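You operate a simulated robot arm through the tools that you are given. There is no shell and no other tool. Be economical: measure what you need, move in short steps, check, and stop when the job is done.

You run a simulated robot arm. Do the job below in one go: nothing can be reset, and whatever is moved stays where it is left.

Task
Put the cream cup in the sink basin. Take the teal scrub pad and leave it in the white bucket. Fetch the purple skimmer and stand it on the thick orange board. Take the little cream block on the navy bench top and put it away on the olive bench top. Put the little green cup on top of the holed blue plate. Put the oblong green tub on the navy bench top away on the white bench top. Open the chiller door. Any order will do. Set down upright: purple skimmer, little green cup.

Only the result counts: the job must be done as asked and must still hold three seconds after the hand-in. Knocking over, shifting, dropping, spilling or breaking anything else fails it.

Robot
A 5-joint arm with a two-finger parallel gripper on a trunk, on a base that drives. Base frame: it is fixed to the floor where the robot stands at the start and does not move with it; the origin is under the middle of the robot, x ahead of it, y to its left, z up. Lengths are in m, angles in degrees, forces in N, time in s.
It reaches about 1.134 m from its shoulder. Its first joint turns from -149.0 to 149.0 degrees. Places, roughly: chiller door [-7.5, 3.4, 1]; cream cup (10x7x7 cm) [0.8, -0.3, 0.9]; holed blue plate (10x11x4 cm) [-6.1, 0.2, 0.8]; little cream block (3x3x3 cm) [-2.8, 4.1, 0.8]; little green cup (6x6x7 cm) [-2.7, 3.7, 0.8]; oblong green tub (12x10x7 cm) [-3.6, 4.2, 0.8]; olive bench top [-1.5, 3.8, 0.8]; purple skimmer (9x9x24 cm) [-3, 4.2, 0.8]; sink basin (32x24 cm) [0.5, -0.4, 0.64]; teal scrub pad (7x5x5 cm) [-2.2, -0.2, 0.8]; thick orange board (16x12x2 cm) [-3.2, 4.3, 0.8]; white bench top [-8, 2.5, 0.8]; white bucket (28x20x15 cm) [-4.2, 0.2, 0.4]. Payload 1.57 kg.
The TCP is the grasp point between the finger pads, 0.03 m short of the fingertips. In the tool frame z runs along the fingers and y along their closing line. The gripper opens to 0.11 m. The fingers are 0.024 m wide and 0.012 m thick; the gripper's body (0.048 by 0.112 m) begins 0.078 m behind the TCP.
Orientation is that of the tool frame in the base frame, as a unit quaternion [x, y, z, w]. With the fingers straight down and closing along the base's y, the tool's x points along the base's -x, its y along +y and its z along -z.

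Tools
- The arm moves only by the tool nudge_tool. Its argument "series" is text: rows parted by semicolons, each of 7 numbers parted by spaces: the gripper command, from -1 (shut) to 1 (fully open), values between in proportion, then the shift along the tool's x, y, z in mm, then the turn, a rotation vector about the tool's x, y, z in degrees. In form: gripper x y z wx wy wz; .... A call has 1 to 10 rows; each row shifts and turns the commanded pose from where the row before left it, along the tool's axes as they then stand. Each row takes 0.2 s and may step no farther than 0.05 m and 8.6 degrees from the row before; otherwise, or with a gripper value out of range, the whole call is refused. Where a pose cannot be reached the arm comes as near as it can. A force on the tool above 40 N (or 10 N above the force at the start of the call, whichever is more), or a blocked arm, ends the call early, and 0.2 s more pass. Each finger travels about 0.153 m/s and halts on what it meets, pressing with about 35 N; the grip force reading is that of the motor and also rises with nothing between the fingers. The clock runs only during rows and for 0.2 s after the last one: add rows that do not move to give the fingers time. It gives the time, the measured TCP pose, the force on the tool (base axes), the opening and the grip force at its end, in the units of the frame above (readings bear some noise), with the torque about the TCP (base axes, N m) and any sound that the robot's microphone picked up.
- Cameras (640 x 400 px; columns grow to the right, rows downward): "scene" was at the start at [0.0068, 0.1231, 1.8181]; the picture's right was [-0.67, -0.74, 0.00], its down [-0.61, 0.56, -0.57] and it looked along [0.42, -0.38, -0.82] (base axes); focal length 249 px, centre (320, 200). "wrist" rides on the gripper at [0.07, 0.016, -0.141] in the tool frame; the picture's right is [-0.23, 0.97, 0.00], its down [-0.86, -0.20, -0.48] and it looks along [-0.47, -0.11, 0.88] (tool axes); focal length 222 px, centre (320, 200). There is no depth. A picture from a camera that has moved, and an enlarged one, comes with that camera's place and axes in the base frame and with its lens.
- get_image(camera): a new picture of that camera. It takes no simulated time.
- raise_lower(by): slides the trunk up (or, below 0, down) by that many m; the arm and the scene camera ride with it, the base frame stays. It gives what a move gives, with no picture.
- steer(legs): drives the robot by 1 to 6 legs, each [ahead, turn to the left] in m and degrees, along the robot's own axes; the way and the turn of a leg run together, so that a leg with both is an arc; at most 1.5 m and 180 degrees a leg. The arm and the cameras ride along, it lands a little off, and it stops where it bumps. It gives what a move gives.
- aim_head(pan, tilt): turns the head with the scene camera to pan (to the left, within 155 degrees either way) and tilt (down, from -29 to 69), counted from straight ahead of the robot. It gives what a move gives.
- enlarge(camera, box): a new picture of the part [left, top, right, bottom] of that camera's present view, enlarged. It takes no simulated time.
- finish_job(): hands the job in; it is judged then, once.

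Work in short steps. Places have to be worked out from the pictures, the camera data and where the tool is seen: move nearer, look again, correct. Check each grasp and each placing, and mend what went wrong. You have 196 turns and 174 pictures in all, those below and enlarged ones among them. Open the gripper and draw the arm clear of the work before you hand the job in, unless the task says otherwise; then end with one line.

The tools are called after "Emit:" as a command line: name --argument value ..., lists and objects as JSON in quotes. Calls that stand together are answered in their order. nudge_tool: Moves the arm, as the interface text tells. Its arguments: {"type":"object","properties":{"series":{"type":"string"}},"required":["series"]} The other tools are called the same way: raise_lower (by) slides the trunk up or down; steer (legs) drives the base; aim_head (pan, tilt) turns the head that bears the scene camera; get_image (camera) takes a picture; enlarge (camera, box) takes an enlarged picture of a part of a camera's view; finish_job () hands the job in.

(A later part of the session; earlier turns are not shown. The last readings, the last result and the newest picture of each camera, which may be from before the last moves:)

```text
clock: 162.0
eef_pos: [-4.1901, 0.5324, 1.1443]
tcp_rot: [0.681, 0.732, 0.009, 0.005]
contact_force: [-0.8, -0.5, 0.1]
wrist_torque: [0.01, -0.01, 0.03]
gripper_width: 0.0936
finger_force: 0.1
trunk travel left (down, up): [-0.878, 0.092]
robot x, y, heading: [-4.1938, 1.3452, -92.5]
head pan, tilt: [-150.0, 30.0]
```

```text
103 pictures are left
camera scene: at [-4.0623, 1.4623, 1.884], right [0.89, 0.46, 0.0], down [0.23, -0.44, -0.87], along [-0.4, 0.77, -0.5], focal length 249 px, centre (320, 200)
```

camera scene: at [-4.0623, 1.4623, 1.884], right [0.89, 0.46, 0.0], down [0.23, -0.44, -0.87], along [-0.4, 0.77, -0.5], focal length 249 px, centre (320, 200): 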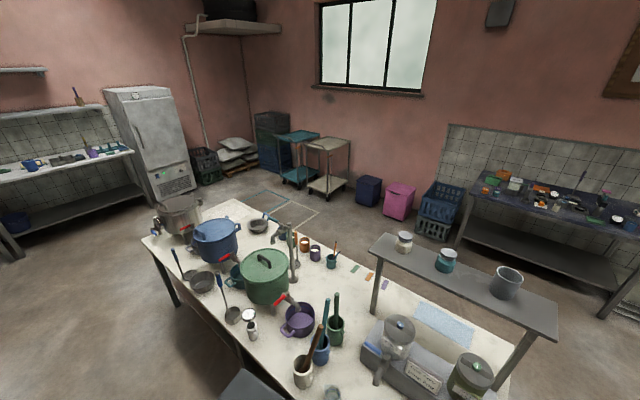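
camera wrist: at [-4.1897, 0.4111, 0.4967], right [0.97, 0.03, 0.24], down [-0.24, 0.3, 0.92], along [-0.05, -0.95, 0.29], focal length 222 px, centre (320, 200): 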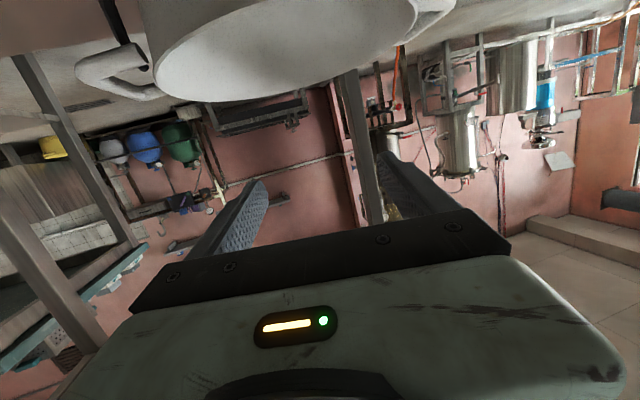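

The navy bench is reachable through the gap near x≈-3.2. I retract the arm and drive there.

Emit:
nudge_tool --series "0.7 45 0 0 0 0 0; 0.7 45 0 0 0 0 0; 0.7 45 0 0 0 0 0; 0.7 45 0 0 0 0 0; 0.7 45 0 0 0 0 0; 0.7 0 0 0 0 0 0"

Emit:
steer --legs '[[0, 85], [1.0, 0], [0, 97], [1.3, 0]]'

Emit:
aim_head --pan 0 --tilt 30

Emit:
get_image --camera "scene"

```text
clock: 163.4
eef_pos: [-4.2064, 0.7573, 1.1447]
tcp_rot: [0.681, 0.732, 0.01, 0.005]
contact_force: [0.2, 0.5, 0.5]
wrist_torque: [-0.02, -0.03, 0.0]
gripper_width: 0.0938
finger_force: 0.0
out of reach, approached as far as the arm can: row 2
trunk travel left (down, up): [-0.878, 0.092]
robot x, y, heading: [-4.1935, 1.3452, -92.4]
head pan, tilt: [-150.0, 30.0]
```

```text
clock: 182.4
eef_pos: [-3.1506, 3.1069, 1.1448]
tcp_rot: [0.734, -0.679, -0.005, 0.01]
contact_force: [0.0, 0.3, -0.4]
wrist_torque: [0.0, 0.03, -0.02]
gripper_width: 0.0936
finger_force: 0.0
trunk travel left (down, up): [-0.878, 0.092]
robot x, y, heading: [-3.1608, 2.5187, 88.4]
head pan, tilt: [-150.0, 30.0]
```

```text
clock: 184.8
eef_pos: [-3.1509, 3.1052, 1.1446]
tcp_rot: [0.734, -0.679, -0.005, 0.009]
contact_force: [0.5, -0.3, -0.4]
wrist_torque: [0.02, 0.01, 0.02]
gripper_width: 0.0935
finger_force: 0.0
trunk travel left (down, up): [-0.878, 0.092]
robot x, y, heading: [-3.1568, 2.5159, 88.2]
head pan, tilt: [0.0, 30.0]
```

```text
102 pictures are left
camera scene: at [-3.3283, 2.5719, 1.884], right [1.0, -0.03, 0.0], down [-0.02, -0.5, -0.87], along [0.03, 0.87, -0.5], focal length 249 px, centre (320, 200)
```

scene: 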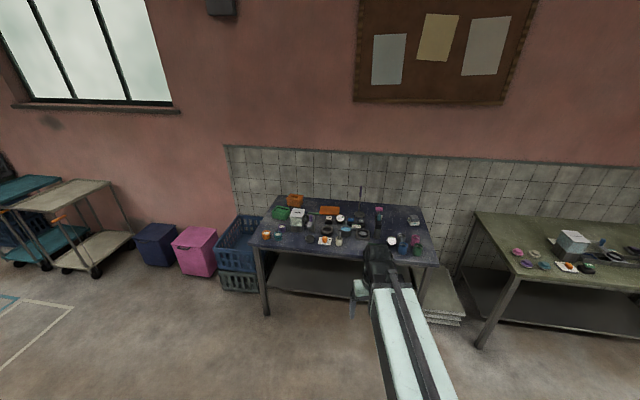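

I drive 0.45 closer and zoom on the navy bench.

Emit:
steer --legs '[[0.45, 0]]'

Emit:
aim_head --pan 0 --tilt 40

Emit:
enlarge --camera "scene" --box '[220, 130, 380, 250]'

Emit:
enlarge --camera "scene" --box '[360, 130, 520, 250]'

```text
clock: 187.5
eef_pos: [-3.1452, 3.5613, 1.1436]
tcp_rot: [0.738, -0.675, -0.004, 0.01]
contact_force: [-0.1, 1.4, -0.1]
wrist_torque: [0.02, 0.01, -0.02]
gripper_width: 0.0935
finger_force: 0.0
trunk travel left (down, up): [-0.878, 0.092]
robot x, y, heading: [-3.1448, 2.9762, 88.9]
head pan, tilt: [0.0, 30.0]
```

```text
clock: 188.2
eef_pos: [-3.1444, 3.5594, 1.1445]
tcp_rot: [0.737, -0.676, -0.005, 0.009]
contact_force: [-0.4, -0.1, -0.3]
wrist_torque: [0.0, -0.02, 0.0]
gripper_width: 0.0935
finger_force: 0.1
trunk travel left (down, up): [-0.878, 0.092]
robot x, y, heading: [-3.1478, 2.9717, 89.1]
head pan, tilt: [0.0, 40.0]
```

```text
3.33 times, centred on (300, 190) of scene
camera zoom: at [-3.3165, 3.0183, 1.8687], right [1.0, -0.02, 0.0], down [-0.01, -0.64, -0.77], along [0.01, 0.77, -0.64], focal length 830 px, centre (387, 233)
```

zoom: 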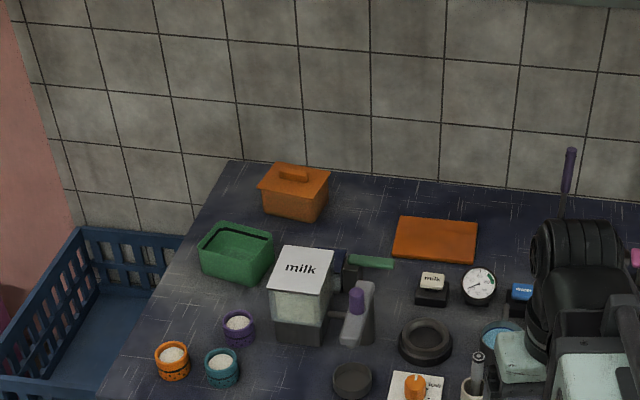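

```text
3.33 times, centred on (440, 190) of scene
camera zoom: at [-3.3165, 3.0183, 1.8687], right [1.0, -0.02, 0.0], down [-0.01, -0.64, -0.77], along [0.01, 0.77, -0.64], focal length 830 px, centre (-80, 233)
```

zoom: 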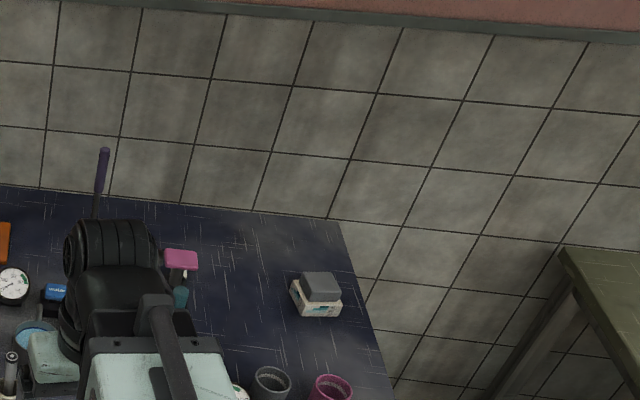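

The skimmer is hidden behind the arm. I swing the arm left to see the bench.

Emit:
nudge_tool --series "0.7 0 45 0 0 0 0; 0.7 0 45 0 0 0 0; 0.7 0 45 0 0 0 0; 0.7 0 45 0 0 0 0; 0.7 10 45 0 0 0 0; 0.7 20 45 0 0 0 0; 0.7 20 45 0 0 0 0; 0.7 20 45 0 0 0 0; 0.7 0 0 0 0 0 0"

Emit:
enlarge --camera "scene" --box '[300, 130, 460, 290]'

Emit:
get_image --camera "scene"

```text
clock: 190.2
eef_pos: [-3.4998, 3.4585, 1.1444]
tcp_rot: [0.737, -0.675, -0.005, 0.01]
contact_force: [-0.4, 0.4, -0.3]
wrist_torque: [0.01, -0.03, 0.0]
gripper_width: 0.0937
finger_force: 0.0
out of reach, approached as far as the arm can: row 4, 8
trunk travel left (down, up): [-0.878, 0.092]
robot x, y, heading: [-3.1483, 2.9734, 89.1]
head pan, tilt: [0.0, 40.0]
```

```text
2.50 times, centred on (380, 210) of scene
camera zoom: at [-3.3167, 3.0182, 1.8687], right [1.0, -0.02, 0.0], down [-0.01, -0.64, -0.77], along [0.01, 0.77, -0.64], focal length 622 px, centre (170, 175)
```

zoom: 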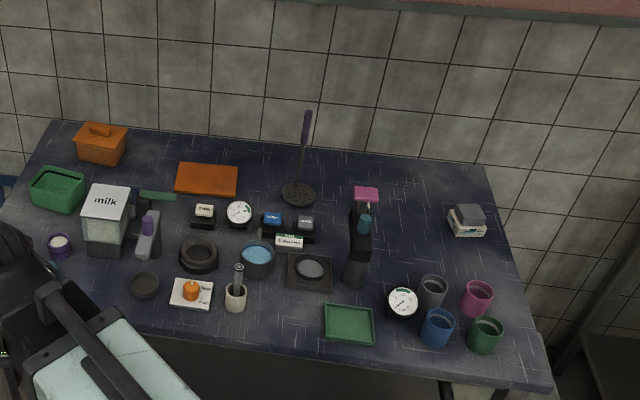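

```text
98 pictures are left
camera scene: at [-3.3167, 3.0182, 1.8687], right [1.0, -0.02, 0.0], down [-0.01, -0.64, -0.77], along [0.01, 0.77, -0.64], focal length 249 px, centre (320, 200)
```

scene: 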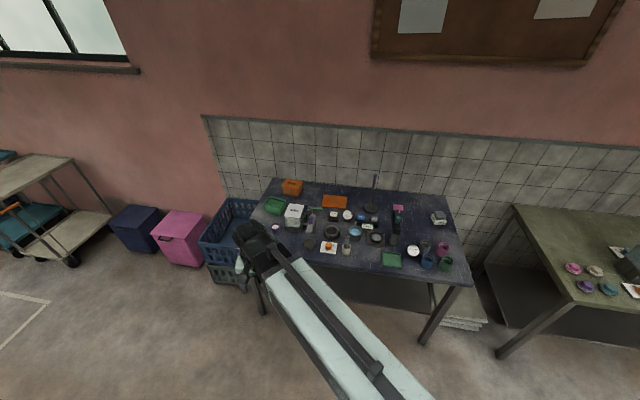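

All items seen: skimmer base ≈(-2.966,4.22), board ≈(-3.20,4.26), tub ≈(-3.585,4.21), green cup ≈(-2.675,3.755). I zoom for the little cream block near (-2.8,4.1).

Emit:
enlarge --camera "scene" --box '[410, 195, 470, 250]'

Emit:
enlarge --camera "scene" --box '[365, 175, 435, 240]'

```text
7.27 times, centred on (440, 222) of scene
camera zoom: at [-3.3167, 3.0182, 1.8687], right [1.0, -0.02, 0.0], down [-0.01, -0.64, -0.77], along [0.01, 0.77, -0.64], focal length 1811 px, centre (-553, 36)
```

zoom: 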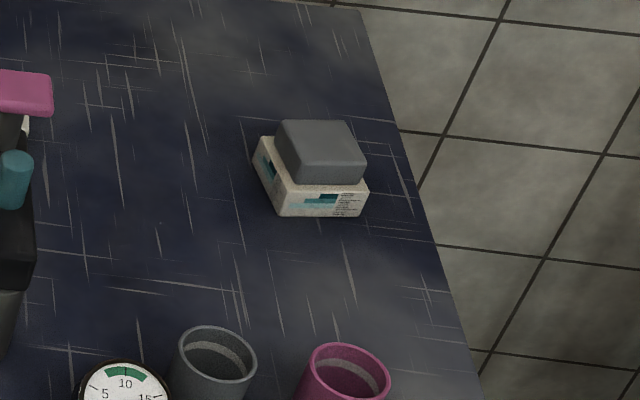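

```text
6.15 times, centred on (400, 208) of scene
camera zoom: at [-3.3167, 3.0182, 1.8687], right [1.0, -0.02, 0.0], down [-0.01, -0.64, -0.77], along [0.01, 0.77, -0.64], focal length 1532 px, centre (-172, 154)
```

zoom: 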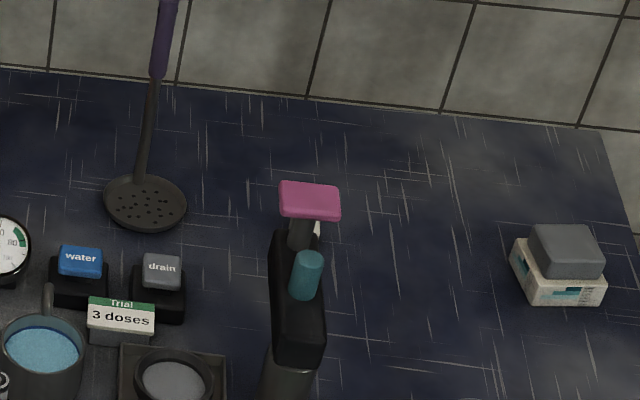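

The cream block is at about (-2.80,4.155), partly hidden behind the black device. The skimmer comes first: I drive 0.27 closer and look again with both cameras.

Emit:
steer --legs '[[0.27, 0]]'

Emit:
aim_head --pan 0 --tilt 45

Emit:
enlarge --camera "scene" --box '[290, 110, 450, 210]'

```text
clock: 192.1
eef_pos: [-3.4946, 3.7284, 1.1442]
tcp_rot: [0.737, -0.676, -0.004, 0.01]
contact_force: [-0.2, 0.1, 0.5]
wrist_torque: [0.0, -0.04, 0.01]
gripper_width: 0.0938
finger_force: 0.1
trunk travel left (down, up): [-0.878, 0.092]
robot x, y, heading: [-3.1414, 3.243, 89.2]
head pan, tilt: [0.0, 40.0]
```

```text
clock: 192.8
eef_pos: [-3.4943, 3.7277, 1.1437]
tcp_rot: [0.737, -0.676, -0.006, 0.01]
contact_force: [-0.1, 0.5, -0.2]
wrist_torque: [0.03, -0.01, 0.02]
gripper_width: 0.0935
finger_force: 0.1
trunk travel left (down, up): [-0.878, 0.092]
robot x, y, heading: [-3.1398, 3.2436, 89.0]
head pan, tilt: [0.0, 45.0]
```

```text
4.00 times, centred on (370, 160) of scene
camera zoom: at [-3.3121, 3.2839, 1.8614], right [1.0, -0.02, 0.0], down [-0.01, -0.71, -0.71], along [0.01, 0.71, -0.71], focal length 996 px, centre (120, 360)
```

zoom: 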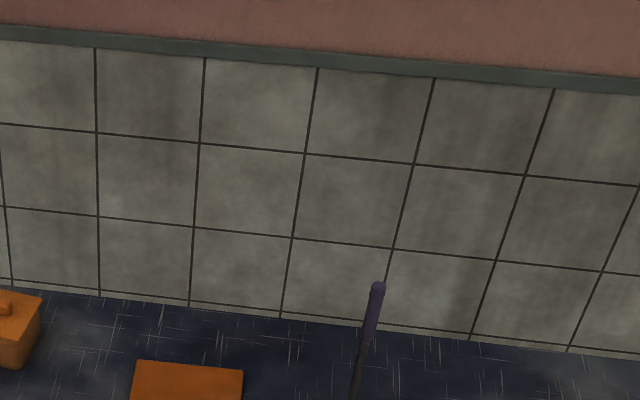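

The handle top triangulates to about (-2.985,4.21,1.06). I raise the trunk and move the gripper over there, stopping short for a wrist view.

Emit:
raise_lower --by 0.09

Emit:
nudge_tool --series "0.2 -27 -41 0 0 0 0; 0.2 -27 -41 0 0 0 0; 0.2 -27 -41 0 0 0 0; 0.2 -27 -41 0 0 0 0; 0.2 -27 -41 0 0 0 0; 0.2 -27 -41 0 0 0 0; 0.2 -27 -41 0 0 0 0; 0.2 -27 -41 0 0 0 0; 0.2 -27 -41 0 0 0 0; 0.2 -27 -41 0 0 0 0"

Emit:
nudge_tool --series "0.2 -27 -41 0 0 0 0; 0.2 -20 -41 0 0 0 0; 0.2 0 -40 0 0 0 0; 0.2 0 0 0 0 0 0"

Emit:
get_image --camera "wrist"

Emit:
get_image --camera "scene"

```text
clock: 194.0
eef_pos: [-3.4937, 3.7284, 1.2346]
tcp_rot: [0.736, -0.676, -0.005, 0.01]
contact_force: [0.4, 0.6, 0.5]
wrist_torque: [0.0, 0.01, 0.03]
gripper_width: 0.0936
finger_force: 0.0
trunk travel left (down, up): [-0.968, 0.002]
robot x, y, heading: [-3.1401, 3.2421, 89.4]
head pan, tilt: [0.0, 45.0]
```

```text
clock: 196.2
eef_pos: [-3.1071, 4.0323, 1.2342]
tcp_rot: [0.737, -0.675, -0.005, 0.011]
contact_force: [-0.2, -0.9, 0.2]
wrist_torque: [-0.01, 0.0, -0.02]
gripper_width: 0.0662
finger_force: 0.1
out of reach, approached as far as the arm can: row 4, 7, 9
trunk travel left (down, up): [-0.968, 0.002]
robot x, y, heading: [-3.1382, 3.2426, 88.9]
head pan, tilt: [0.0, 45.0]
```

```text
clock: 197.2
eef_pos: [-2.991, 4.0872, 1.235]
tcp_rot: [0.737, -0.676, -0.005, 0.009]
contact_force: [0.2, 0.6, -0.1]
wrist_torque: [-0.01, 0.01, 0.01]
gripper_width: 0.0659
finger_force: 0.1
out of reach, approached as far as the arm can: row 2
trunk travel left (down, up): [-0.968, 0.002]
robot x, y, heading: [-3.1436, 3.2452, 89.0]
head pan, tilt: [0.0, 45.0]
```

```text
94 pictures are left
camera wrist: at [-2.9989, 4.0186, 1.3767], right [-0.99, 0.14, 0.02], down [0.13, 0.87, 0.47], along [0.05, 0.47, -0.88], focal length 222 px, centre (320, 200)
```

wrist: 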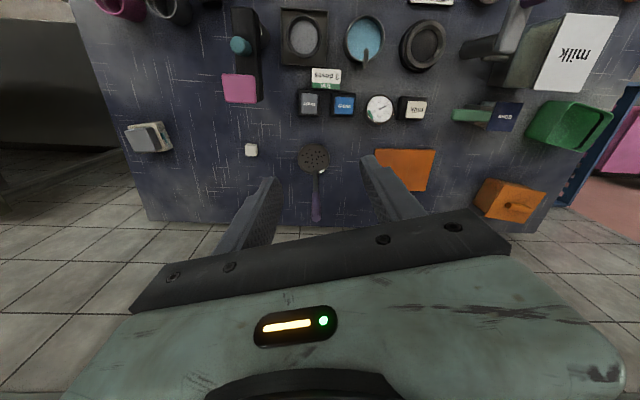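

```text
93 pictures are left
camera scene: at [-3.312, 3.2838, 1.9514], right [1.0, -0.02, 0.0], down [-0.01, -0.71, -0.71], along [0.01, 0.71, -0.71], focal length 249 px, centre (320, 200)
```

scene: 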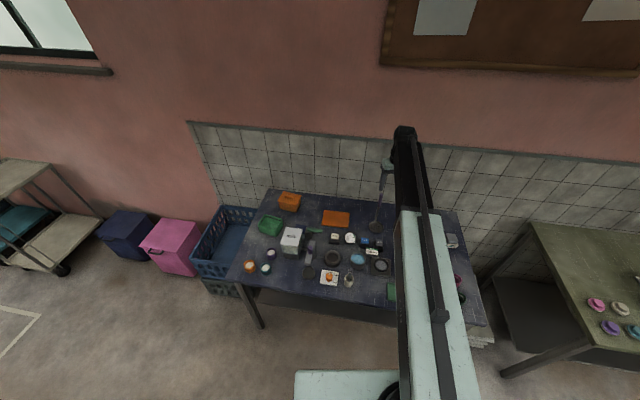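

Clear view: the handle is at (-2.972,4.23), the disk centre (-2.969,4.187), the board centre (-3.211,4.262), and the cream block (-2.816,4.149). I move over the handle and lower partway.

Emit:
nudge_tool --series "0.2 -47 -10 0 0 0 0; 0.2 -47 -10 0 0 0 0; 0.2 -46 -10 0 0 0 0; 0.2 0 0 0 0 0 0"

Emit:
raise_lower --by -0.11

Emit:
get_image --camera "wrist"

```text
clock: 198.2
eef_pos: [-2.982, 4.1722, 1.2352]
tcp_rot: [0.737, -0.676, -0.005, 0.009]
contact_force: [-0.4, -0.3, 0.2]
wrist_torque: [-0.01, -0.02, -0.04]
gripper_width: 0.0663
finger_force: 0.1
out of reach, approached as far as the arm can: row 2, 3
trunk travel left (down, up): [-0.968, 0.002]
robot x, y, heading: [-3.1431, 3.24, 89.1]
head pan, tilt: [0.0, 45.0]
```

```text
clock: 199.6
eef_pos: [-2.9819, 4.1704, 1.1238]
tcp_rot: [0.737, -0.676, -0.005, 0.01]
contact_force: [-0.4, -0.4, -0.5]
wrist_torque: [-0.02, 0.0, -0.03]
gripper_width: 0.0661
finger_force: 0.1
trunk travel left (down, up): [-0.858, 0.112]
robot x, y, heading: [-3.1437, 3.2449, 89.2]
head pan, tilt: [0.0, 45.0]
```

```text
92 pictures are left
camera wrist: at [-2.9896, 4.102, 1.2667], right [-0.99, 0.14, 0.02], down [0.14, 0.87, 0.47], along [0.05, 0.47, -0.88], focal length 222 px, centre (320, 200)
```

wrist: 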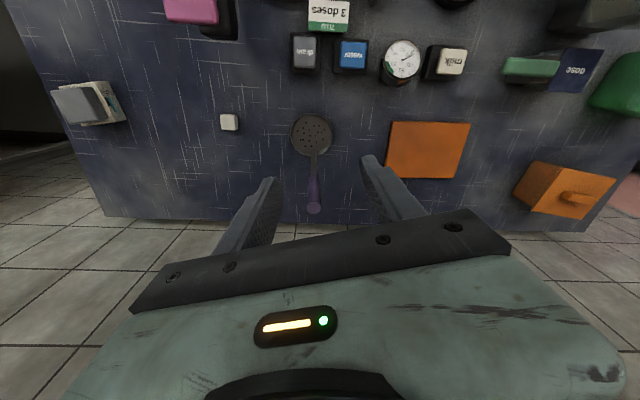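

The reach limit is ≈0.94 m from the base centre. I retract 10 cm, drive 0.13 closer, then align again.

Emit:
nudge_tool --series "0.2 40 0 0 0 0 0; 0.2 40 0 0 0 0 0; 0.2 30 0 0 0 0 0; 0.2 0 0 0 0 0 0"

Emit:
steer --legs '[[0.13, 0]]'

Emit:
get_image --camera "wrist"

```text
clock: 200.6
eef_pos: [-2.9734, 4.0618, 1.1246]
tcp_rot: [0.736, -0.677, -0.005, 0.01]
contact_force: [0.2, 0.0, 0.5]
wrist_torque: [-0.02, 0.03, 0.03]
gripper_width: 0.0658
finger_force: 0.2
trunk travel left (down, up): [-0.858, 0.112]
robot x, y, heading: [-3.1415, 3.2426, 89.0]
head pan, tilt: [0.0, 45.0]
```

```text
clock: 201.9
eef_pos: [-2.9701, 4.1949, 1.1237]
tcp_rot: [0.737, -0.676, -0.005, 0.009]
contact_force: [0.7, -0.2, 0.6]
wrist_torque: [-0.01, 0.0, 0.02]
gripper_width: 0.066
finger_force: 0.0
trunk travel left (down, up): [-0.858, 0.112]
robot x, y, heading: [-3.1399, 3.3761, 89.0]
head pan, tilt: [0.0, 45.0]
```

```text
91 pictures are left
camera wrist: at [-2.9783, 4.1244, 1.2661], right [-0.99, 0.14, 0.02], down [0.14, 0.87, 0.47], along [0.05, 0.47, -0.88], focal length 222 px, centre (320, 200)
```

wrist: 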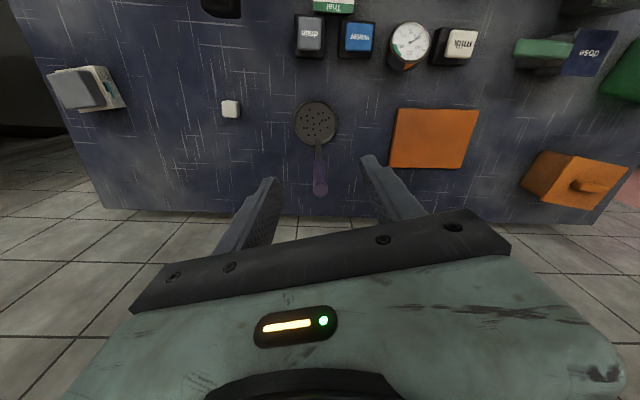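

Handle at (-2.970,4.228). I move forward 33 mm and lower around the handle.

Emit:
nudge_tool --series "0.2 -33 2 0 0 0 0; 0.2 0 0 0 0 0 0"

Emit:
raise_lower --by -0.06

Emit:
get_image --camera "wrist"

```text
clock: 202.5
eef_pos: [-2.9743, 4.2262, 1.1245]
tcp_rot: [0.736, -0.677, -0.006, 0.01]
contact_force: [-0.1, 0.2, -0.5]
wrist_torque: [-0.01, -0.01, 0.0]
gripper_width: 0.0659
finger_force: 0.1
trunk travel left (down, up): [-0.858, 0.112]
robot x, y, heading: [-3.1366, 3.3742, 88.9]
head pan, tilt: [0.0, 45.0]
```

```text
clock: 203.5
eef_pos: [-2.9753, 4.2265, 1.065]
tcp_rot: [0.737, -0.676, -0.005, 0.01]
contact_force: [0.5, -0.2, -0.2]
wrist_torque: [0.03, 0.02, 0.0]
gripper_width: 0.0662
finger_force: 0.2
trunk travel left (down, up): [-0.798, 0.172]
robot x, y, heading: [-3.1411, 3.3766, 88.9]
head pan, tilt: [0.0, 45.0]
```

```text
90 pictures are left
camera wrist: at [-2.9825, 4.1558, 1.2067], right [-0.99, 0.14, 0.02], down [0.14, 0.87, 0.47], along [0.05, 0.47, -0.88], focal length 222 px, centre (320, 200)
```

wrist: 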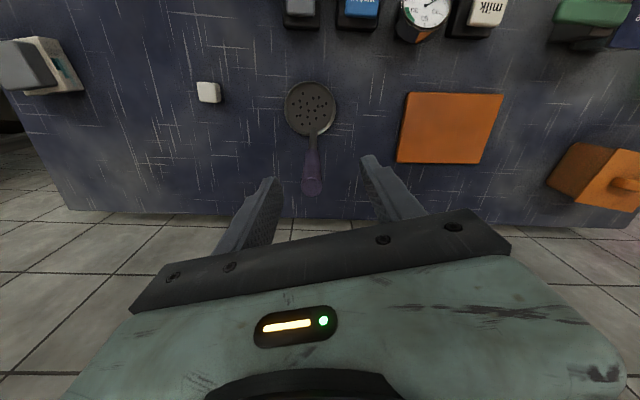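

Aligned within millimetres. I lower 7 cm and close.

Emit:
raise_lower --by -0.07

Emit:
nudge_tool --series "-0.3 0 -4 0 0 0 0; -1 0 0 0 0 0 0; -1 0 0 0 0 0 0; -1 0 0 0 0 0 0"

Emit:
get_image --camera "wrist"

```text
clock: 204.6
eef_pos: [-2.975, 4.2256, 0.9946]
tcp_rot: [0.736, -0.676, -0.005, 0.009]
contact_force: [-0.8, -0.5, 0.1]
wrist_torque: [-0.03, 0.0, -0.01]
gripper_width: 0.0659
finger_force: 0.0
trunk travel left (down, up): [-0.728, 0.242]
robot x, y, heading: [-3.1408, 3.3737, 88.9]
head pan, tilt: [0.0, 45.0]
```

```text
clock: 205.6
eef_pos: [-2.9707, 4.2262, 0.9944]
tcp_rot: [0.736, -0.677, -0.006, 0.01]
contact_force: [1.2, -0.5, 1.5]
wrist_torque: [-0.09, 0.06, 0.0]
gripper_width: 0.017
finger_force: 32.4
trunk travel left (down, up): [-0.728, 0.242]
robot x, y, heading: [-3.137, 3.3716, 89.0]
head pan, tilt: [0.0, 45.0]
```

```text
89 pictures are left
camera wrist: at [-2.9784, 4.156, 1.1368], right [-0.99, 0.14, 0.02], down [0.14, 0.87, 0.47], along [0.05, 0.47, -0.88], focal length 222 px, centre (320, 200)
```

wrist: 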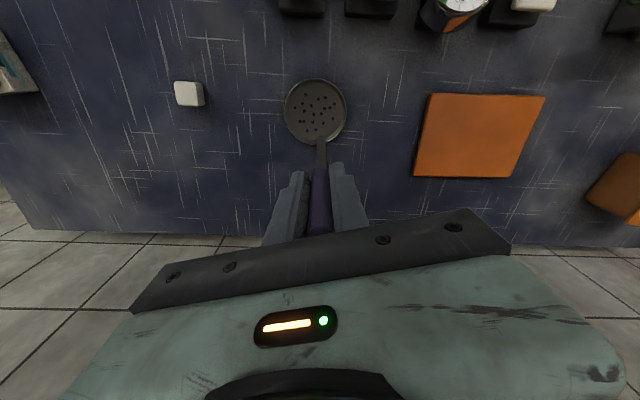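

Gripped. I lift 8 cm and carry it toward the board, about (-0.228,+0.06).

Emit:
raise_lower --by 0.08

Emit:
nudge_tool --series "-1 -30 5 0 0 0 0; -1 -30 35 0 0 0 0; -1 -19 40 0 0 0 0; -1 0 46 0 0 0 0; -1 0 48 0 0 0 0; -1 0 48 0 0 0 0; -1 0 0 0 0 0 0"

Emit:
get_image --camera "wrist"

Emit:
get_image --camera "scene"

```text
clock: 206.8
eef_pos: [-2.9707, 4.2263, 1.0748]
tcp_rot: [0.737, -0.676, -0.005, 0.009]
contact_force: [0.1, 0.5, -0.9]
wrist_torque: [0.06, -0.16, 0.0]
gripper_width: 0.0174
finger_force: 31.8
trunk travel left (down, up): [-0.808, 0.162]
robot x, y, heading: [-3.1359, 3.3755, 89.0]
head pan, tilt: [0.0, 45.0]
```

```text
clock: 208.4
eef_pos: [-3.198, 4.2854, 1.0745]
tcp_rot: [0.736, -0.676, -0.005, 0.009]
contact_force: [-1.5, -0.9, -1.7]
wrist_torque: [0.03, 0.11, -0.03]
gripper_width: 0.0173
finger_force: 31.6
out of reach, approached as far as the arm can: row 3
trunk travel left (down, up): [-0.808, 0.162]
robot x, y, heading: [-3.1385, 3.3761, 89.2]
head pan, tilt: [0.0, 45.0]
```

```text
88 pictures are left
camera wrist: at [-3.206, 4.2158, 1.2165], right [-0.99, 0.14, 0.02], down [0.14, 0.87, 0.47], along [0.05, 0.47, -0.88], focal length 222 px, centre (320, 200)
```

wrist: 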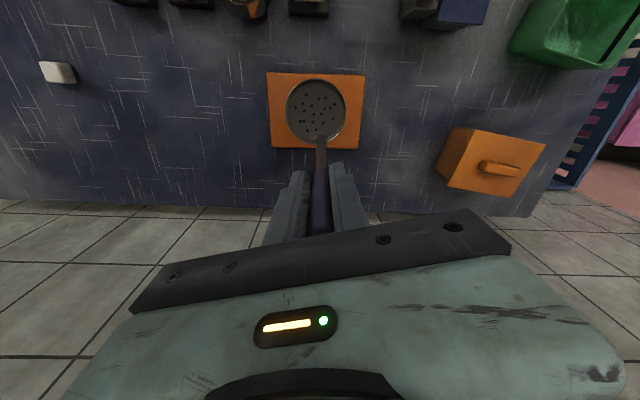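

```text
87 pictures are left
camera scene: at [-3.3101, 3.4154, 1.7914], right [1.0, -0.02, 0.0], down [-0.01, -0.71, -0.71], along [0.01, 0.71, -0.71], focal length 249 px, centre (320, 200)
```

scene: 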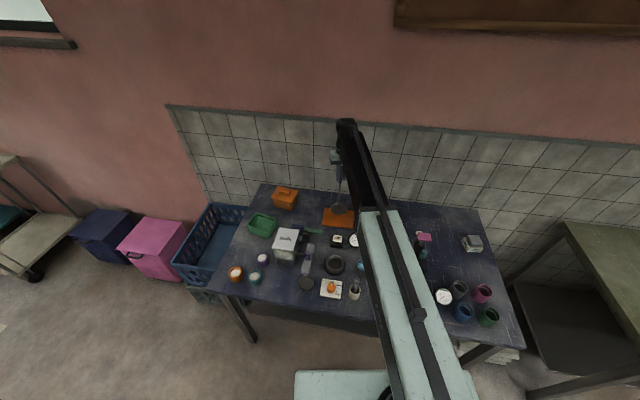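

The disk is nearly centred on the board. I nudge 7 mm forward and lower to contact (expected at TCP≈1.014).

Emit:
nudge_tool --series "-1 -7 0 0 0 0 0; -1 0 0 0 0 0 0"

Emit:
raise_lower --by -0.054

Emit:
raise_lower --by -0.006

Emit:
get_image --camera "wrist"

```text
clock: 209.0
eef_pos: [-3.1987, 4.2929, 1.073]
tcp_rot: [0.737, -0.676, -0.005, 0.009]
contact_force: [-0.4, 0.3, -1.3]
wrist_torque: [0.01, -0.15, 0.02]
gripper_width: 0.017
finger_force: 32.1
trunk travel left (down, up): [-0.808, 0.162]
robot x, y, heading: [-3.1344, 3.3732, 89.1]
head pan, tilt: [0.0, 45.0]
```

```text
clock: 209.9
eef_pos: [-3.1994, 4.2921, 1.0195]
tcp_rot: [0.736, -0.677, -0.006, 0.01]
contact_force: [0.1, 0.5, -1.9]
wrist_torque: [0.07, -0.08, 0.0]
gripper_width: 0.0172
finger_force: 32.7
trunk travel left (down, up): [-0.754, 0.216]
robot x, y, heading: [-3.1391, 3.3731, 89.0]
head pan, tilt: [0.0, 45.0]
```

```text
clock: 210.5
eef_pos: [-3.1996, 4.2923, 1.0134]
tcp_rot: [0.736, -0.677, -0.005, 0.009]
contact_force: [-0.9, 0.1, -1.2]
wrist_torque: [0.03, 0.15, -0.01]
gripper_width: 0.0174
finger_force: 31.9
trunk travel left (down, up): [-0.748, 0.222]
robot x, y, heading: [-3.1404, 3.371, 89.3]
head pan, tilt: [0.0, 45.0]
```

```text
86 pictures are left
camera wrist: at [-3.2067, 4.2226, 1.1565], right [-0.99, 0.14, 0.02], down [0.14, 0.87, 0.47], along [0.05, 0.47, -0.88], focal length 222 px, centre (320, 200)
```

wrist: 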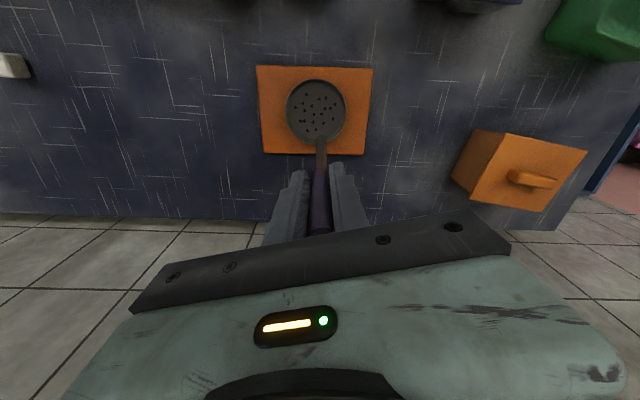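

No contact yet; I go on in small steps.

Emit:
raise_lower --by -0.004

Emit:
raise_lower --by -0.003

```text
clock: 211.0
eef_pos: [-3.199, 4.2918, 1.0107]
tcp_rot: [0.736, -0.676, -0.005, 0.009]
contact_force: [1.3, -0.5, -1.0]
wrist_torque: [0.01, -0.05, -0.01]
gripper_width: 0.0173
finger_force: 32.3
trunk travel left (down, up): [-0.744, 0.226]
robot x, y, heading: [-3.1422, 3.376, 88.8]
head pan, tilt: [0.0, 45.0]
```

```text
clock: 211.5
eef_pos: [-3.1977, 4.2924, 1.0081]
tcp_rot: [0.737, -0.676, -0.006, 0.01]
contact_force: [0.2, 1.5, 7.1]
wrist_torque: [0.25, 0.19, 0.01]
gripper_width: 0.0173
finger_force: 31.6
trunk travel left (down, up): [-0.741, 0.229]
robot x, y, heading: [-3.1397, 3.3754, 89.1]
head pan, tilt: [0.0, 45.0]
```

Contact shows at 7 N. I release slowly, rise off the handle, and check.

Emit:
nudge_tool --series "-0.5 0 0 0 0 0 0; -0.2 0 0 0 0 0 0; 0 0 0 0 0 0 0; 0 0 0 0 0 0 0"

Emit:
raise_lower --by 0.14

Emit:
get_image --camera "wrist"

```text
clock: 212.5
eef_pos: [-3.1988, 4.2927, 1.0083]
tcp_rot: [0.737, -0.676, -0.005, 0.009]
contact_force: [-0.2, 0.3, -0.2]
wrist_torque: [-0.01, 0.03, 0.02]
gripper_width: 0.055
finger_force: 0.1
trunk travel left (down, up): [-0.741, 0.229]
robot x, y, heading: [-3.142, 3.3736, 89.0]
head pan, tilt: [0.0, 45.0]
```

```text
clock: 214.2
eef_pos: [-3.1984, 4.2923, 1.1478]
tcp_rot: [0.737, -0.676, -0.004, 0.01]
contact_force: [0.8, 0.5, 0.9]
wrist_torque: [0.0, 0.0, 0.01]
gripper_width: 0.0549
finger_force: 0.0
trunk travel left (down, up): [-0.881, 0.089]
robot x, y, heading: [-3.1394, 3.3759, 89.0]
head pan, tilt: [0.0, 45.0]
```

```text
85 pictures are left
camera wrist: at [-3.2067, 4.2226, 1.2895], right [-0.99, 0.14, 0.02], down [0.14, 0.87, 0.47], along [0.05, 0.47, -0.88], focal length 222 px, centre (320, 200)
```

wrist: 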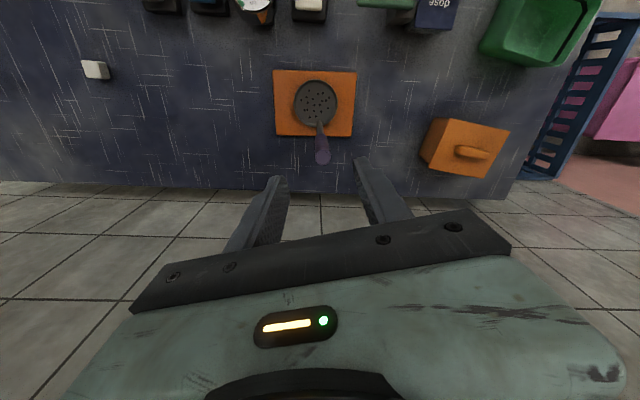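

The skimmer stands on the board. Next the cream block: I move over (-2.816,4.149).

Emit:
nudge_tool --series "0 20 -41 0 0 0 0; 0 20 -41 0 0 0 0; 0 20 -41 0 0 0 0; 0 20 -41 0 0 0 0; 0 19 -41 0 0 0 0; 0 19 -41 0 0 0 0; 0 19 -41 0 0 0 0; 0 19 -41 0 0 0 0; 0 19 -40 0 0 0 0; 0 0 0 0 0 0 0"

Emit:
get_image --camera "wrist"

Emit:
enlarge --camera "scene" --box '[320, 140, 540, 340]'

```text
clock: 216.4
eef_pos: [-2.8164, 4.1509, 1.1465]
tcp_rot: [0.737, -0.676, -0.005, 0.009]
contact_force: [0.7, -0.1, -0.1]
wrist_torque: [0.02, 0.0, 0.03]
gripper_width: 0.0548
finger_force: 0.0
out of reach, approached as far as the arm can: row 3, 6
trunk travel left (down, up): [-0.881, 0.089]
robot x, y, heading: [-3.1442, 3.3733, 89.2]
head pan, tilt: [0.0, 45.0]
```

```text
84 pictures are left
camera wrist: at [-2.8237, 4.081, 1.2896], right [-0.99, 0.14, 0.02], down [0.13, 0.87, 0.47], along [0.05, 0.47, -0.88], focal length 222 px, centre (320, 200)
```

wrist: 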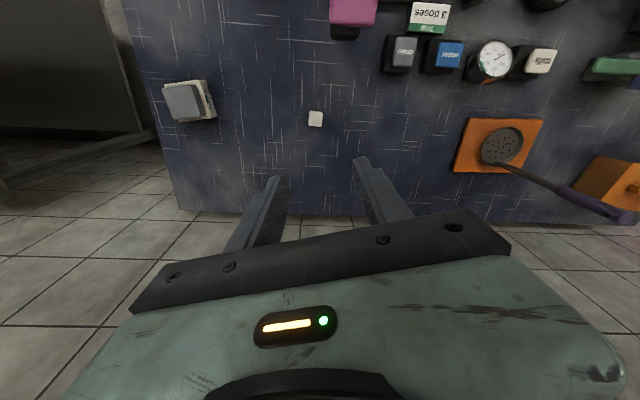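

```text
2.00 times, centred on (430, 240) of scene
camera zoom: at [-3.3096, 3.4151, 1.8644], right [1.0, -0.02, 0.0], down [-0.01, -0.71, -0.71], along [0.01, 0.71, -0.71], focal length 498 px, centre (100, 120)
```

zoom: 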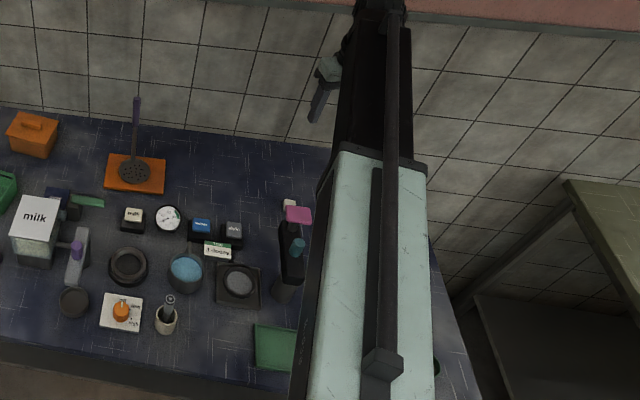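

The block is right under the tool, but the forearm would pass closely over the pink-topped device (top ≈0.965). I back off and re-approach from further right.

Emit:
steer --legs '[[-0.4, 0]]'

Emit:
nudge_tool --series "0 45 0 0 0 0 0; 0 45 0 0 0 0 0; 0 45 0 0 0 0 0; 0 45 0 0 0 0 0; 0 0 20 0 0 0 0"

Emit:
steer --legs '[[0, -60], [0.65, 0], [0, 66]]'

Emit:
aim_head --pan 10 --tilt 50

Emit:
get_image --camera "scene"

```text
clock: 218.9
eef_pos: [-2.8198, 3.7451, 1.1483]
tcp_rot: [0.735, -0.678, -0.005, 0.01]
contact_force: [-0.2, -0.6, 0.1]
wrist_torque: [-0.02, -0.02, 0.02]
gripper_width: 0.055
finger_force: 0.1
trunk travel left (down, up): [-0.881, 0.089]
robot x, y, heading: [-3.1466, 2.9709, 88.4]
head pan, tilt: [0.0, 45.0]
```

```text
clock: 220.1
eef_pos: [-2.8244, 3.5632, 1.1476]
tcp_rot: [0.735, -0.678, -0.006, 0.009]
contact_force: [0.0, 0.2, 0.4]
wrist_torque: [0.02, 0.01, 0.02]
gripper_width: 0.0553
finger_force: 0.2
trunk travel left (down, up): [-0.881, 0.089]
robot x, y, heading: [-3.1454, 2.9714, 88.4]
head pan, tilt: [0.0, 45.0]
```

```text
clock: 229.3
eef_pos: [-2.3398, 3.9227, 1.1477]
tcp_rot: [0.78, -0.626, -0.005, 0.009]
contact_force: [-0.9, -0.5, 0.1]
wrist_torque: [0.02, 0.01, -0.03]
gripper_width: 0.0552
finger_force: 0.1
trunk travel left (down, up): [-0.881, 0.089]
robot x, y, heading: [-2.5596, 3.2935, 95.8]
head pan, tilt: [0.0, 45.0]
```

```text
clock: 230.0
eef_pos: [-2.3384, 3.9243, 1.1473]
tcp_rot: [0.78, -0.625, -0.004, 0.01]
contact_force: [-0.2, -0.9, 0.1]
wrist_torque: [0.0, -0.02, 0.0]
gripper_width: 0.0548
finger_force: 0.0
trunk travel left (down, up): [-0.881, 0.089]
robot x, y, heading: [-2.5588, 3.2914, 96.1]
head pan, tilt: [10.0, 50.0]
```

```text
82 pictures are left
camera scene: at [-2.7452, 3.3065, 1.8576], right [0.96, 0.27, 0.0], down [0.21, -0.74, -0.64], along [-0.18, 0.62, -0.77], focal length 249 px, centre (320, 200)
```

scene: 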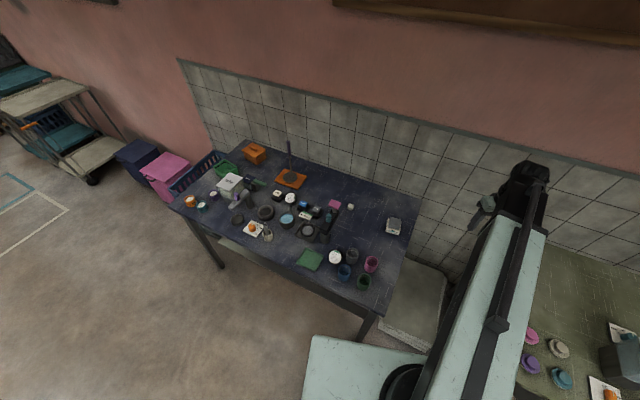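

I move over the block from this side and check with the wrist camera.

Emit:
nudge_tool --series "0 -27 35 0 0 0 0; 0 -27 35 0 0 0 0; 0 -27 35 0 0 0 0; 0 -27 35 0 0 0 0; 0 -27 35 0 0 0 0; 0 -27 34 0 0 0 0; 0 -27 34 0 0 0 0; 0 -27 34 0 0 0 0; 0 -27 34 0 0 0 0; 0 -26 34 0 0 0 0"

Emit:
nudge_tool --series "0 -26 34 0 0 0 0; 0 -26 34 0 0 0 0; 0 0 0 0 0 0 0"

Emit:
raise_lower --by -0.12

Emit:
get_image --camera "wrist"

Emit:
get_image --camera "scene"

```text
clock: 232.2
eef_pos: [-2.7368, 4.1115, 1.1471]
tcp_rot: [0.78, -0.626, -0.005, 0.01]
contact_force: [0.5, -0.1, -0.8]
wrist_torque: [0.04, 0.01, 0.04]
gripper_width: 0.055
finger_force: 0.1
out of reach, approached as far as the arm can: row 3, 9
trunk travel left (down, up): [-0.881, 0.089]
robot x, y, heading: [-2.5581, 3.293, 96.0]
head pan, tilt: [10.0, 50.0]
```

```text
clock: 233.0
eef_pos: [-2.8101, 4.1459, 1.1468]
tcp_rot: [0.78, -0.625, -0.004, 0.011]
contact_force: [-0.1, -0.2, 0.0]
wrist_torque: [-0.04, 0.01, -0.01]
gripper_width: 0.055
finger_force: 0.1
trunk travel left (down, up): [-0.881, 0.089]
robot x, y, heading: [-2.5582, 3.2946, 95.8]
head pan, tilt: [10.0, 50.0]
```

```text
clock: 234.5
eef_pos: [-2.8104, 4.1469, 1.0275]
tcp_rot: [0.781, -0.625, -0.005, 0.01]
contact_force: [-0.6, -0.2, 0.6]
wrist_torque: [-0.01, 0.02, 0.02]
gripper_width: 0.0551
finger_force: 0.0
trunk travel left (down, up): [-0.761, 0.209]
robot x, y, heading: [-2.5579, 3.295, 95.7]
head pan, tilt: [10.0, 50.0]
```

```text
81 pictures are left
camera wrist: at [-2.8089, 4.0757, 1.1697], right [-1.0, 0.01, 0.02], down [0.02, 0.88, 0.47], along [-0.01, 0.47, -0.88], focal length 222 px, centre (320, 200)
```

wrist: 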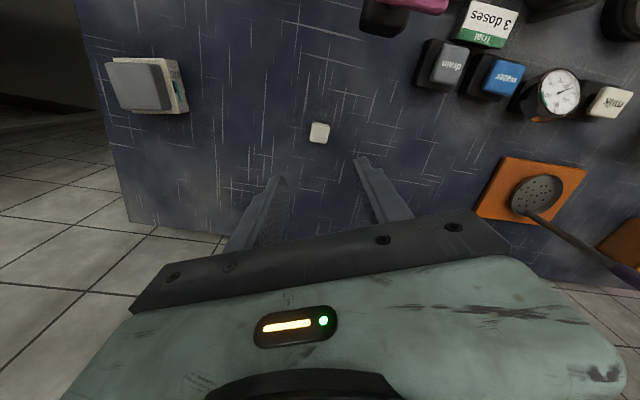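

```text
80 pictures are left
camera scene: at [-2.7456, 3.3067, 1.7375], right [0.96, 0.28, 0.0], down [0.21, -0.74, -0.64], along [-0.18, 0.62, -0.77], focal length 249 px, centre (320, 200)
```

scene: 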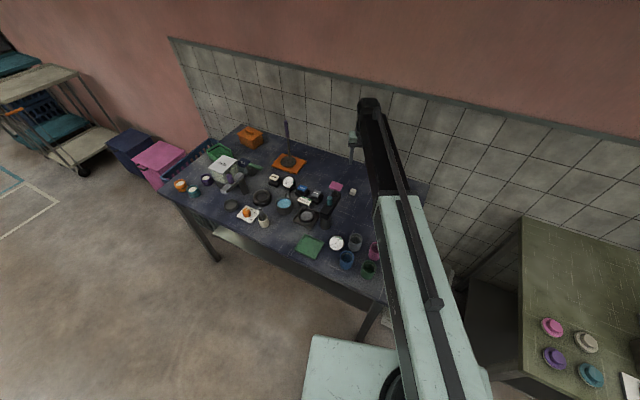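

The block is centred. I spin the tool 20° to match the block's sides, then lower most of the way.

Emit:
nudge_tool --series "0 0 0 0 0 0 7; 0 0 0 0 0 0 7; 0 -1 2 0 0 0 6; 0 0 0 0 0 0 0"

Emit:
raise_lower --by -0.14

Emit:
get_image --camera "wrist"

Emit:
enlarge --camera "scene" --box '[280, 100, 440, 220]'

```text
clock: 235.5
eef_pos: [-2.8128, 4.1466, 1.0271]
tcp_rot: [-0.66, 0.751, 0.001, -0.011]
contact_force: [0.7, -0.1, -0.4]
wrist_torque: [-0.03, -0.01, 0.0]
gripper_width: 0.055
finger_force: 0.2
trunk travel left (down, up): [-0.761, 0.209]
robot x, y, heading: [-2.5633, 3.2923, 96.1]
head pan, tilt: [10.0, 50.0]
```

```text
clock: 237.2
eef_pos: [-2.8123, 4.1475, 0.8881]
tcp_rot: [-0.66, 0.751, 0.003, -0.011]
contact_force: [-0.2, 0.1, -0.5]
wrist_torque: [0.03, -0.02, 0.0]
gripper_width: 0.055
finger_force: 0.0
trunk travel left (down, up): [-0.621, 0.349]
robot x, y, heading: [-2.56, 3.2911, 96.3]
head pan, tilt: [10.0, 50.0]
```

```text
79 pictures are left
camera wrist: at [-2.8351, 4.0815, 1.0301], right [-0.94, 0.35, 0.02], down [0.32, 0.83, 0.46], along [0.15, 0.44, -0.89], focal length 222 px, centre (320, 200)
```

wrist: 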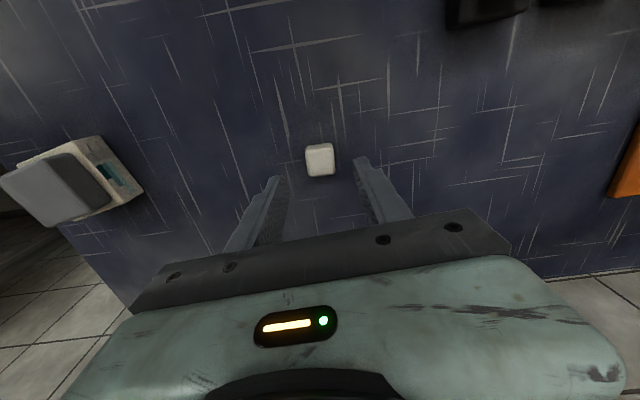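

```text
3.33 times, centred on (360, 160) of scene
camera zoom: at [-2.7456, 3.3067, 1.5975], right [0.96, 0.28, 0.0], down [0.21, -0.74, -0.64], along [-0.18, 0.62, -0.77], focal length 830 px, centre (187, 333)
```

zoom: 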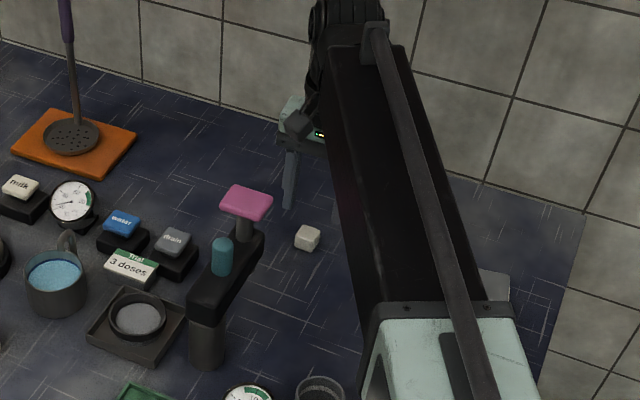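

Aligned and clear of the device. I lower to about 0.833 and close.

Emit:
raise_lower --by -0.054

Emit:
nudge_tool --series "-0.4 0 0 0 0 0 0; -1 0 0 0 0 0 0; -1 0 0 0 0 0 0; -1 0 0 0 0 0 0"

Emit:
get_image --camera "wrist"

```text
clock: 238.1
eef_pos: [-2.8117, 4.1478, 0.8326]
tcp_rot: [-0.659, 0.752, 0.003, -0.012]
contact_force: [0.9, -0.3, -0.5]
wrist_torque: [0.03, 0.05, 0.03]
gripper_width: 0.0552
finger_force: 0.0
trunk travel left (down, up): [-0.567, 0.403]
robot x, y, heading: [-2.5592, 3.2912, 95.9]
head pan, tilt: [10.0, 50.0]
```

```text
clock: 239.1
eef_pos: [-2.8122, 4.1468, 0.8343]
tcp_rot: [-0.659, 0.752, 0.003, -0.01]
contact_force: [-0.4, 0.9, 2.9]
wrist_torque: [-0.01, -0.05, 0.01]
gripper_width: 0.0265
finger_force: 34.9
trunk travel left (down, up): [-0.567, 0.403]
robot x, y, heading: [-2.5567, 3.2953, 95.9]
head pan, tilt: [10.0, 50.0]
```

```text
77 pictures are left
camera wrist: at [-2.835, 4.0815, 0.9762], right [-0.94, 0.35, 0.02], down [0.32, 0.83, 0.46], along [0.15, 0.44, -0.89], focal length 222 px, centre (320, 200)
```

wrist: 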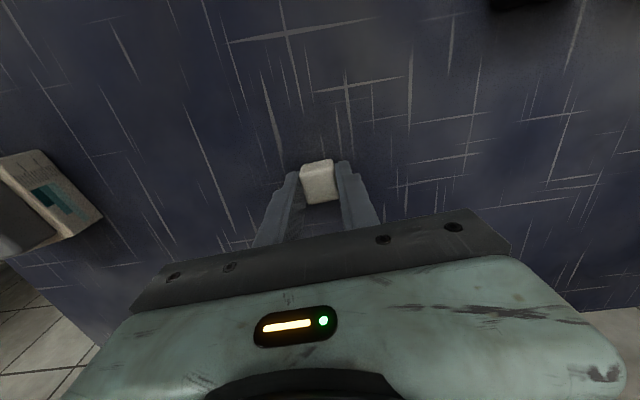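

Block gripped. I lift to about 1.1 and swing the arm right over the olive bench's free corner at about (-1.99,3.95).

Emit:
raise_lower --by 0.28

Emit:
nudge_tool --series "-1 5 -47 0 0 0 0; -1 5 -47 0 0 0 0; -1 5 -47 0 0 0 0; -1 5 -47 0 0 0 0; -1 5 -47 0 0 0 0; -1 5 -47 0 0 0 0; -1 5 -47 0 0 0 0; -1 5 -47 0 0 0 0; -1 5 -47 0 0 0 0; -1 5 -47 0 0 0 0"

Emit:
nudge_tool --series "-1 5 -47 0 0 0 0; -1 5 -47 0 0 0 0; -1 5 -47 0 0 0 0; -1 5 -47 0 0 0 0; -1 5 -47 0 0 0 0; -1 5 -47 0 0 0 0; -1 5 -45 0 0 0 0; -1 5 -45 0 0 0 0; -1 0 0 0 0 0 0"

Emit:
aim_head --pan -35 --tilt 50

Emit:
get_image --camera "scene"

Emit:
get_image --camera "wrist"

```text
clock: 241.9
eef_pos: [-2.8115, 4.1464, 1.1126]
tcp_rot: [-0.66, 0.751, 0.003, -0.01]
contact_force: [-0.3, 0.3, -0.3]
wrist_torque: [-0.02, -0.02, -0.01]
gripper_width: 0.0264
finger_force: 35.5
trunk travel left (down, up): [-0.847, 0.123]
robot x, y, heading: [-2.5602, 3.2899, 95.8]
head pan, tilt: [10.0, 50.0]
```

```text
clock: 244.1
eef_pos: [-2.3501, 4.0314, 1.1143]
tcp_rot: [-0.66, 0.751, 0.003, -0.011]
contact_force: [0.5, -0.3, -0.1]
wrist_torque: [-0.03, -0.03, -0.01]
gripper_width: 0.0268
finger_force: 35.7
out of reach, approached as far as the arm can: row 5
trunk travel left (down, up): [-0.847, 0.123]
robot x, y, heading: [-2.5627, 3.2946, 95.8]
head pan, tilt: [10.0, 50.0]
```

```text
clock: 246.1
eef_pos: [-1.9883, 3.9496, 1.1139]
tcp_rot: [-0.661, 0.75, 0.003, -0.011]
contact_force: [0.5, 0.1, 0.7]
wrist_torque: [0.0, 0.0, 0.02]
gripper_width: 0.0265
finger_force: 34.7
out of reach, approached as far as the arm can: row 3, 8
trunk travel left (down, up): [-0.847, 0.123]
robot x, y, heading: [-2.5608, 3.2941, 95.7]
head pan, tilt: [10.0, 50.0]
```

```text
clock: 247.3
eef_pos: [-1.9879, 3.9494, 1.1145]
tcp_rot: [-0.66, 0.751, 0.003, -0.011]
contact_force: [0.5, 0.5, -0.6]
wrist_torque: [-0.01, -0.02, -0.01]
gripper_width: 0.0264
finger_force: 35.0
trunk travel left (down, up): [-0.847, 0.123]
robot x, y, heading: [-2.5566, 3.2943, 96.2]
head pan, tilt: [-35.0, 50.0]
```

```text
76 pictures are left
camera scene: at [-2.687, 3.3, 1.8235], right [0.87, -0.48, 0.0], down [-0.37, -0.67, -0.64], along [0.31, 0.56, -0.77], focal length 249 px, centre (320, 200)
```

scene: 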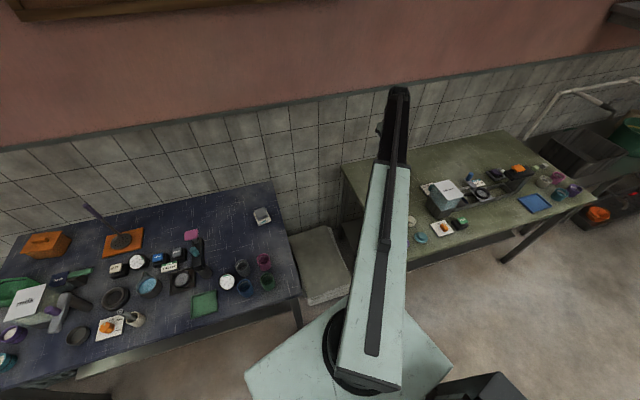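

```text
75 pictures are left
camera wrist: at [-2.011, 3.8839, 1.2561], right [-0.94, 0.35, 0.02], down [0.32, 0.83, 0.46], along [0.15, 0.44, -0.89], focal length 222 px, centre (320, 200)
```

wrist: 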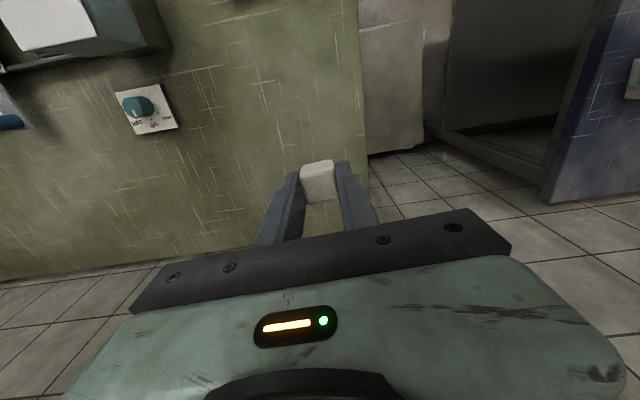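

The spot is 8 cm inside the bench edge and free. I lower toward contact.

Emit:
raise_lower --by -0.265

Emit:
raise_lower --by -0.01

Emit:
get_image --camera "wrist"

```text
clock: 250.0
eef_pos: [-1.9879, 3.9484, 0.8494]
tcp_rot: [-0.66, 0.751, 0.003, -0.011]
contact_force: [-0.1, 0.5, -0.7]
wrist_torque: [-0.03, -0.02, 0.06]
gripper_width: 0.0268
finger_force: 34.7
trunk travel left (down, up): [-0.582, 0.388]
robot x, y, heading: [-2.5591, 3.2953, 96.0]
head pan, tilt: [-35.0, 50.0]
```

```text
clock: 250.6
eef_pos: [-1.989, 3.9493, 0.8381]
tcp_rot: [-0.66, 0.751, 0.003, -0.011]
contact_force: [-0.6, 0.7, -0.9]
wrist_torque: [-0.01, -0.01, 0.01]
gripper_width: 0.0264
finger_force: 34.8
trunk travel left (down, up): [-0.572, 0.398]
robot x, y, heading: [-2.5614, 3.2944, 96.3]
head pan, tilt: [-35.0, 50.0]
```

```text
74 pictures are left
camera wrist: at [-2.011, 3.8838, 0.9811], right [-0.94, 0.35, 0.02], down [0.32, 0.83, 0.46], along [0.15, 0.44, -0.89], focal length 222 px, centre (320, 200)
```

wrist: 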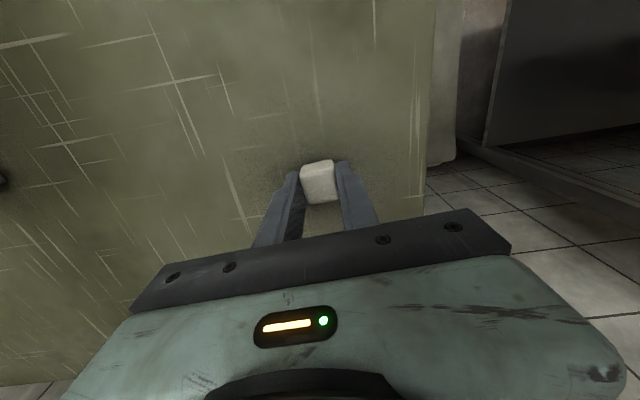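

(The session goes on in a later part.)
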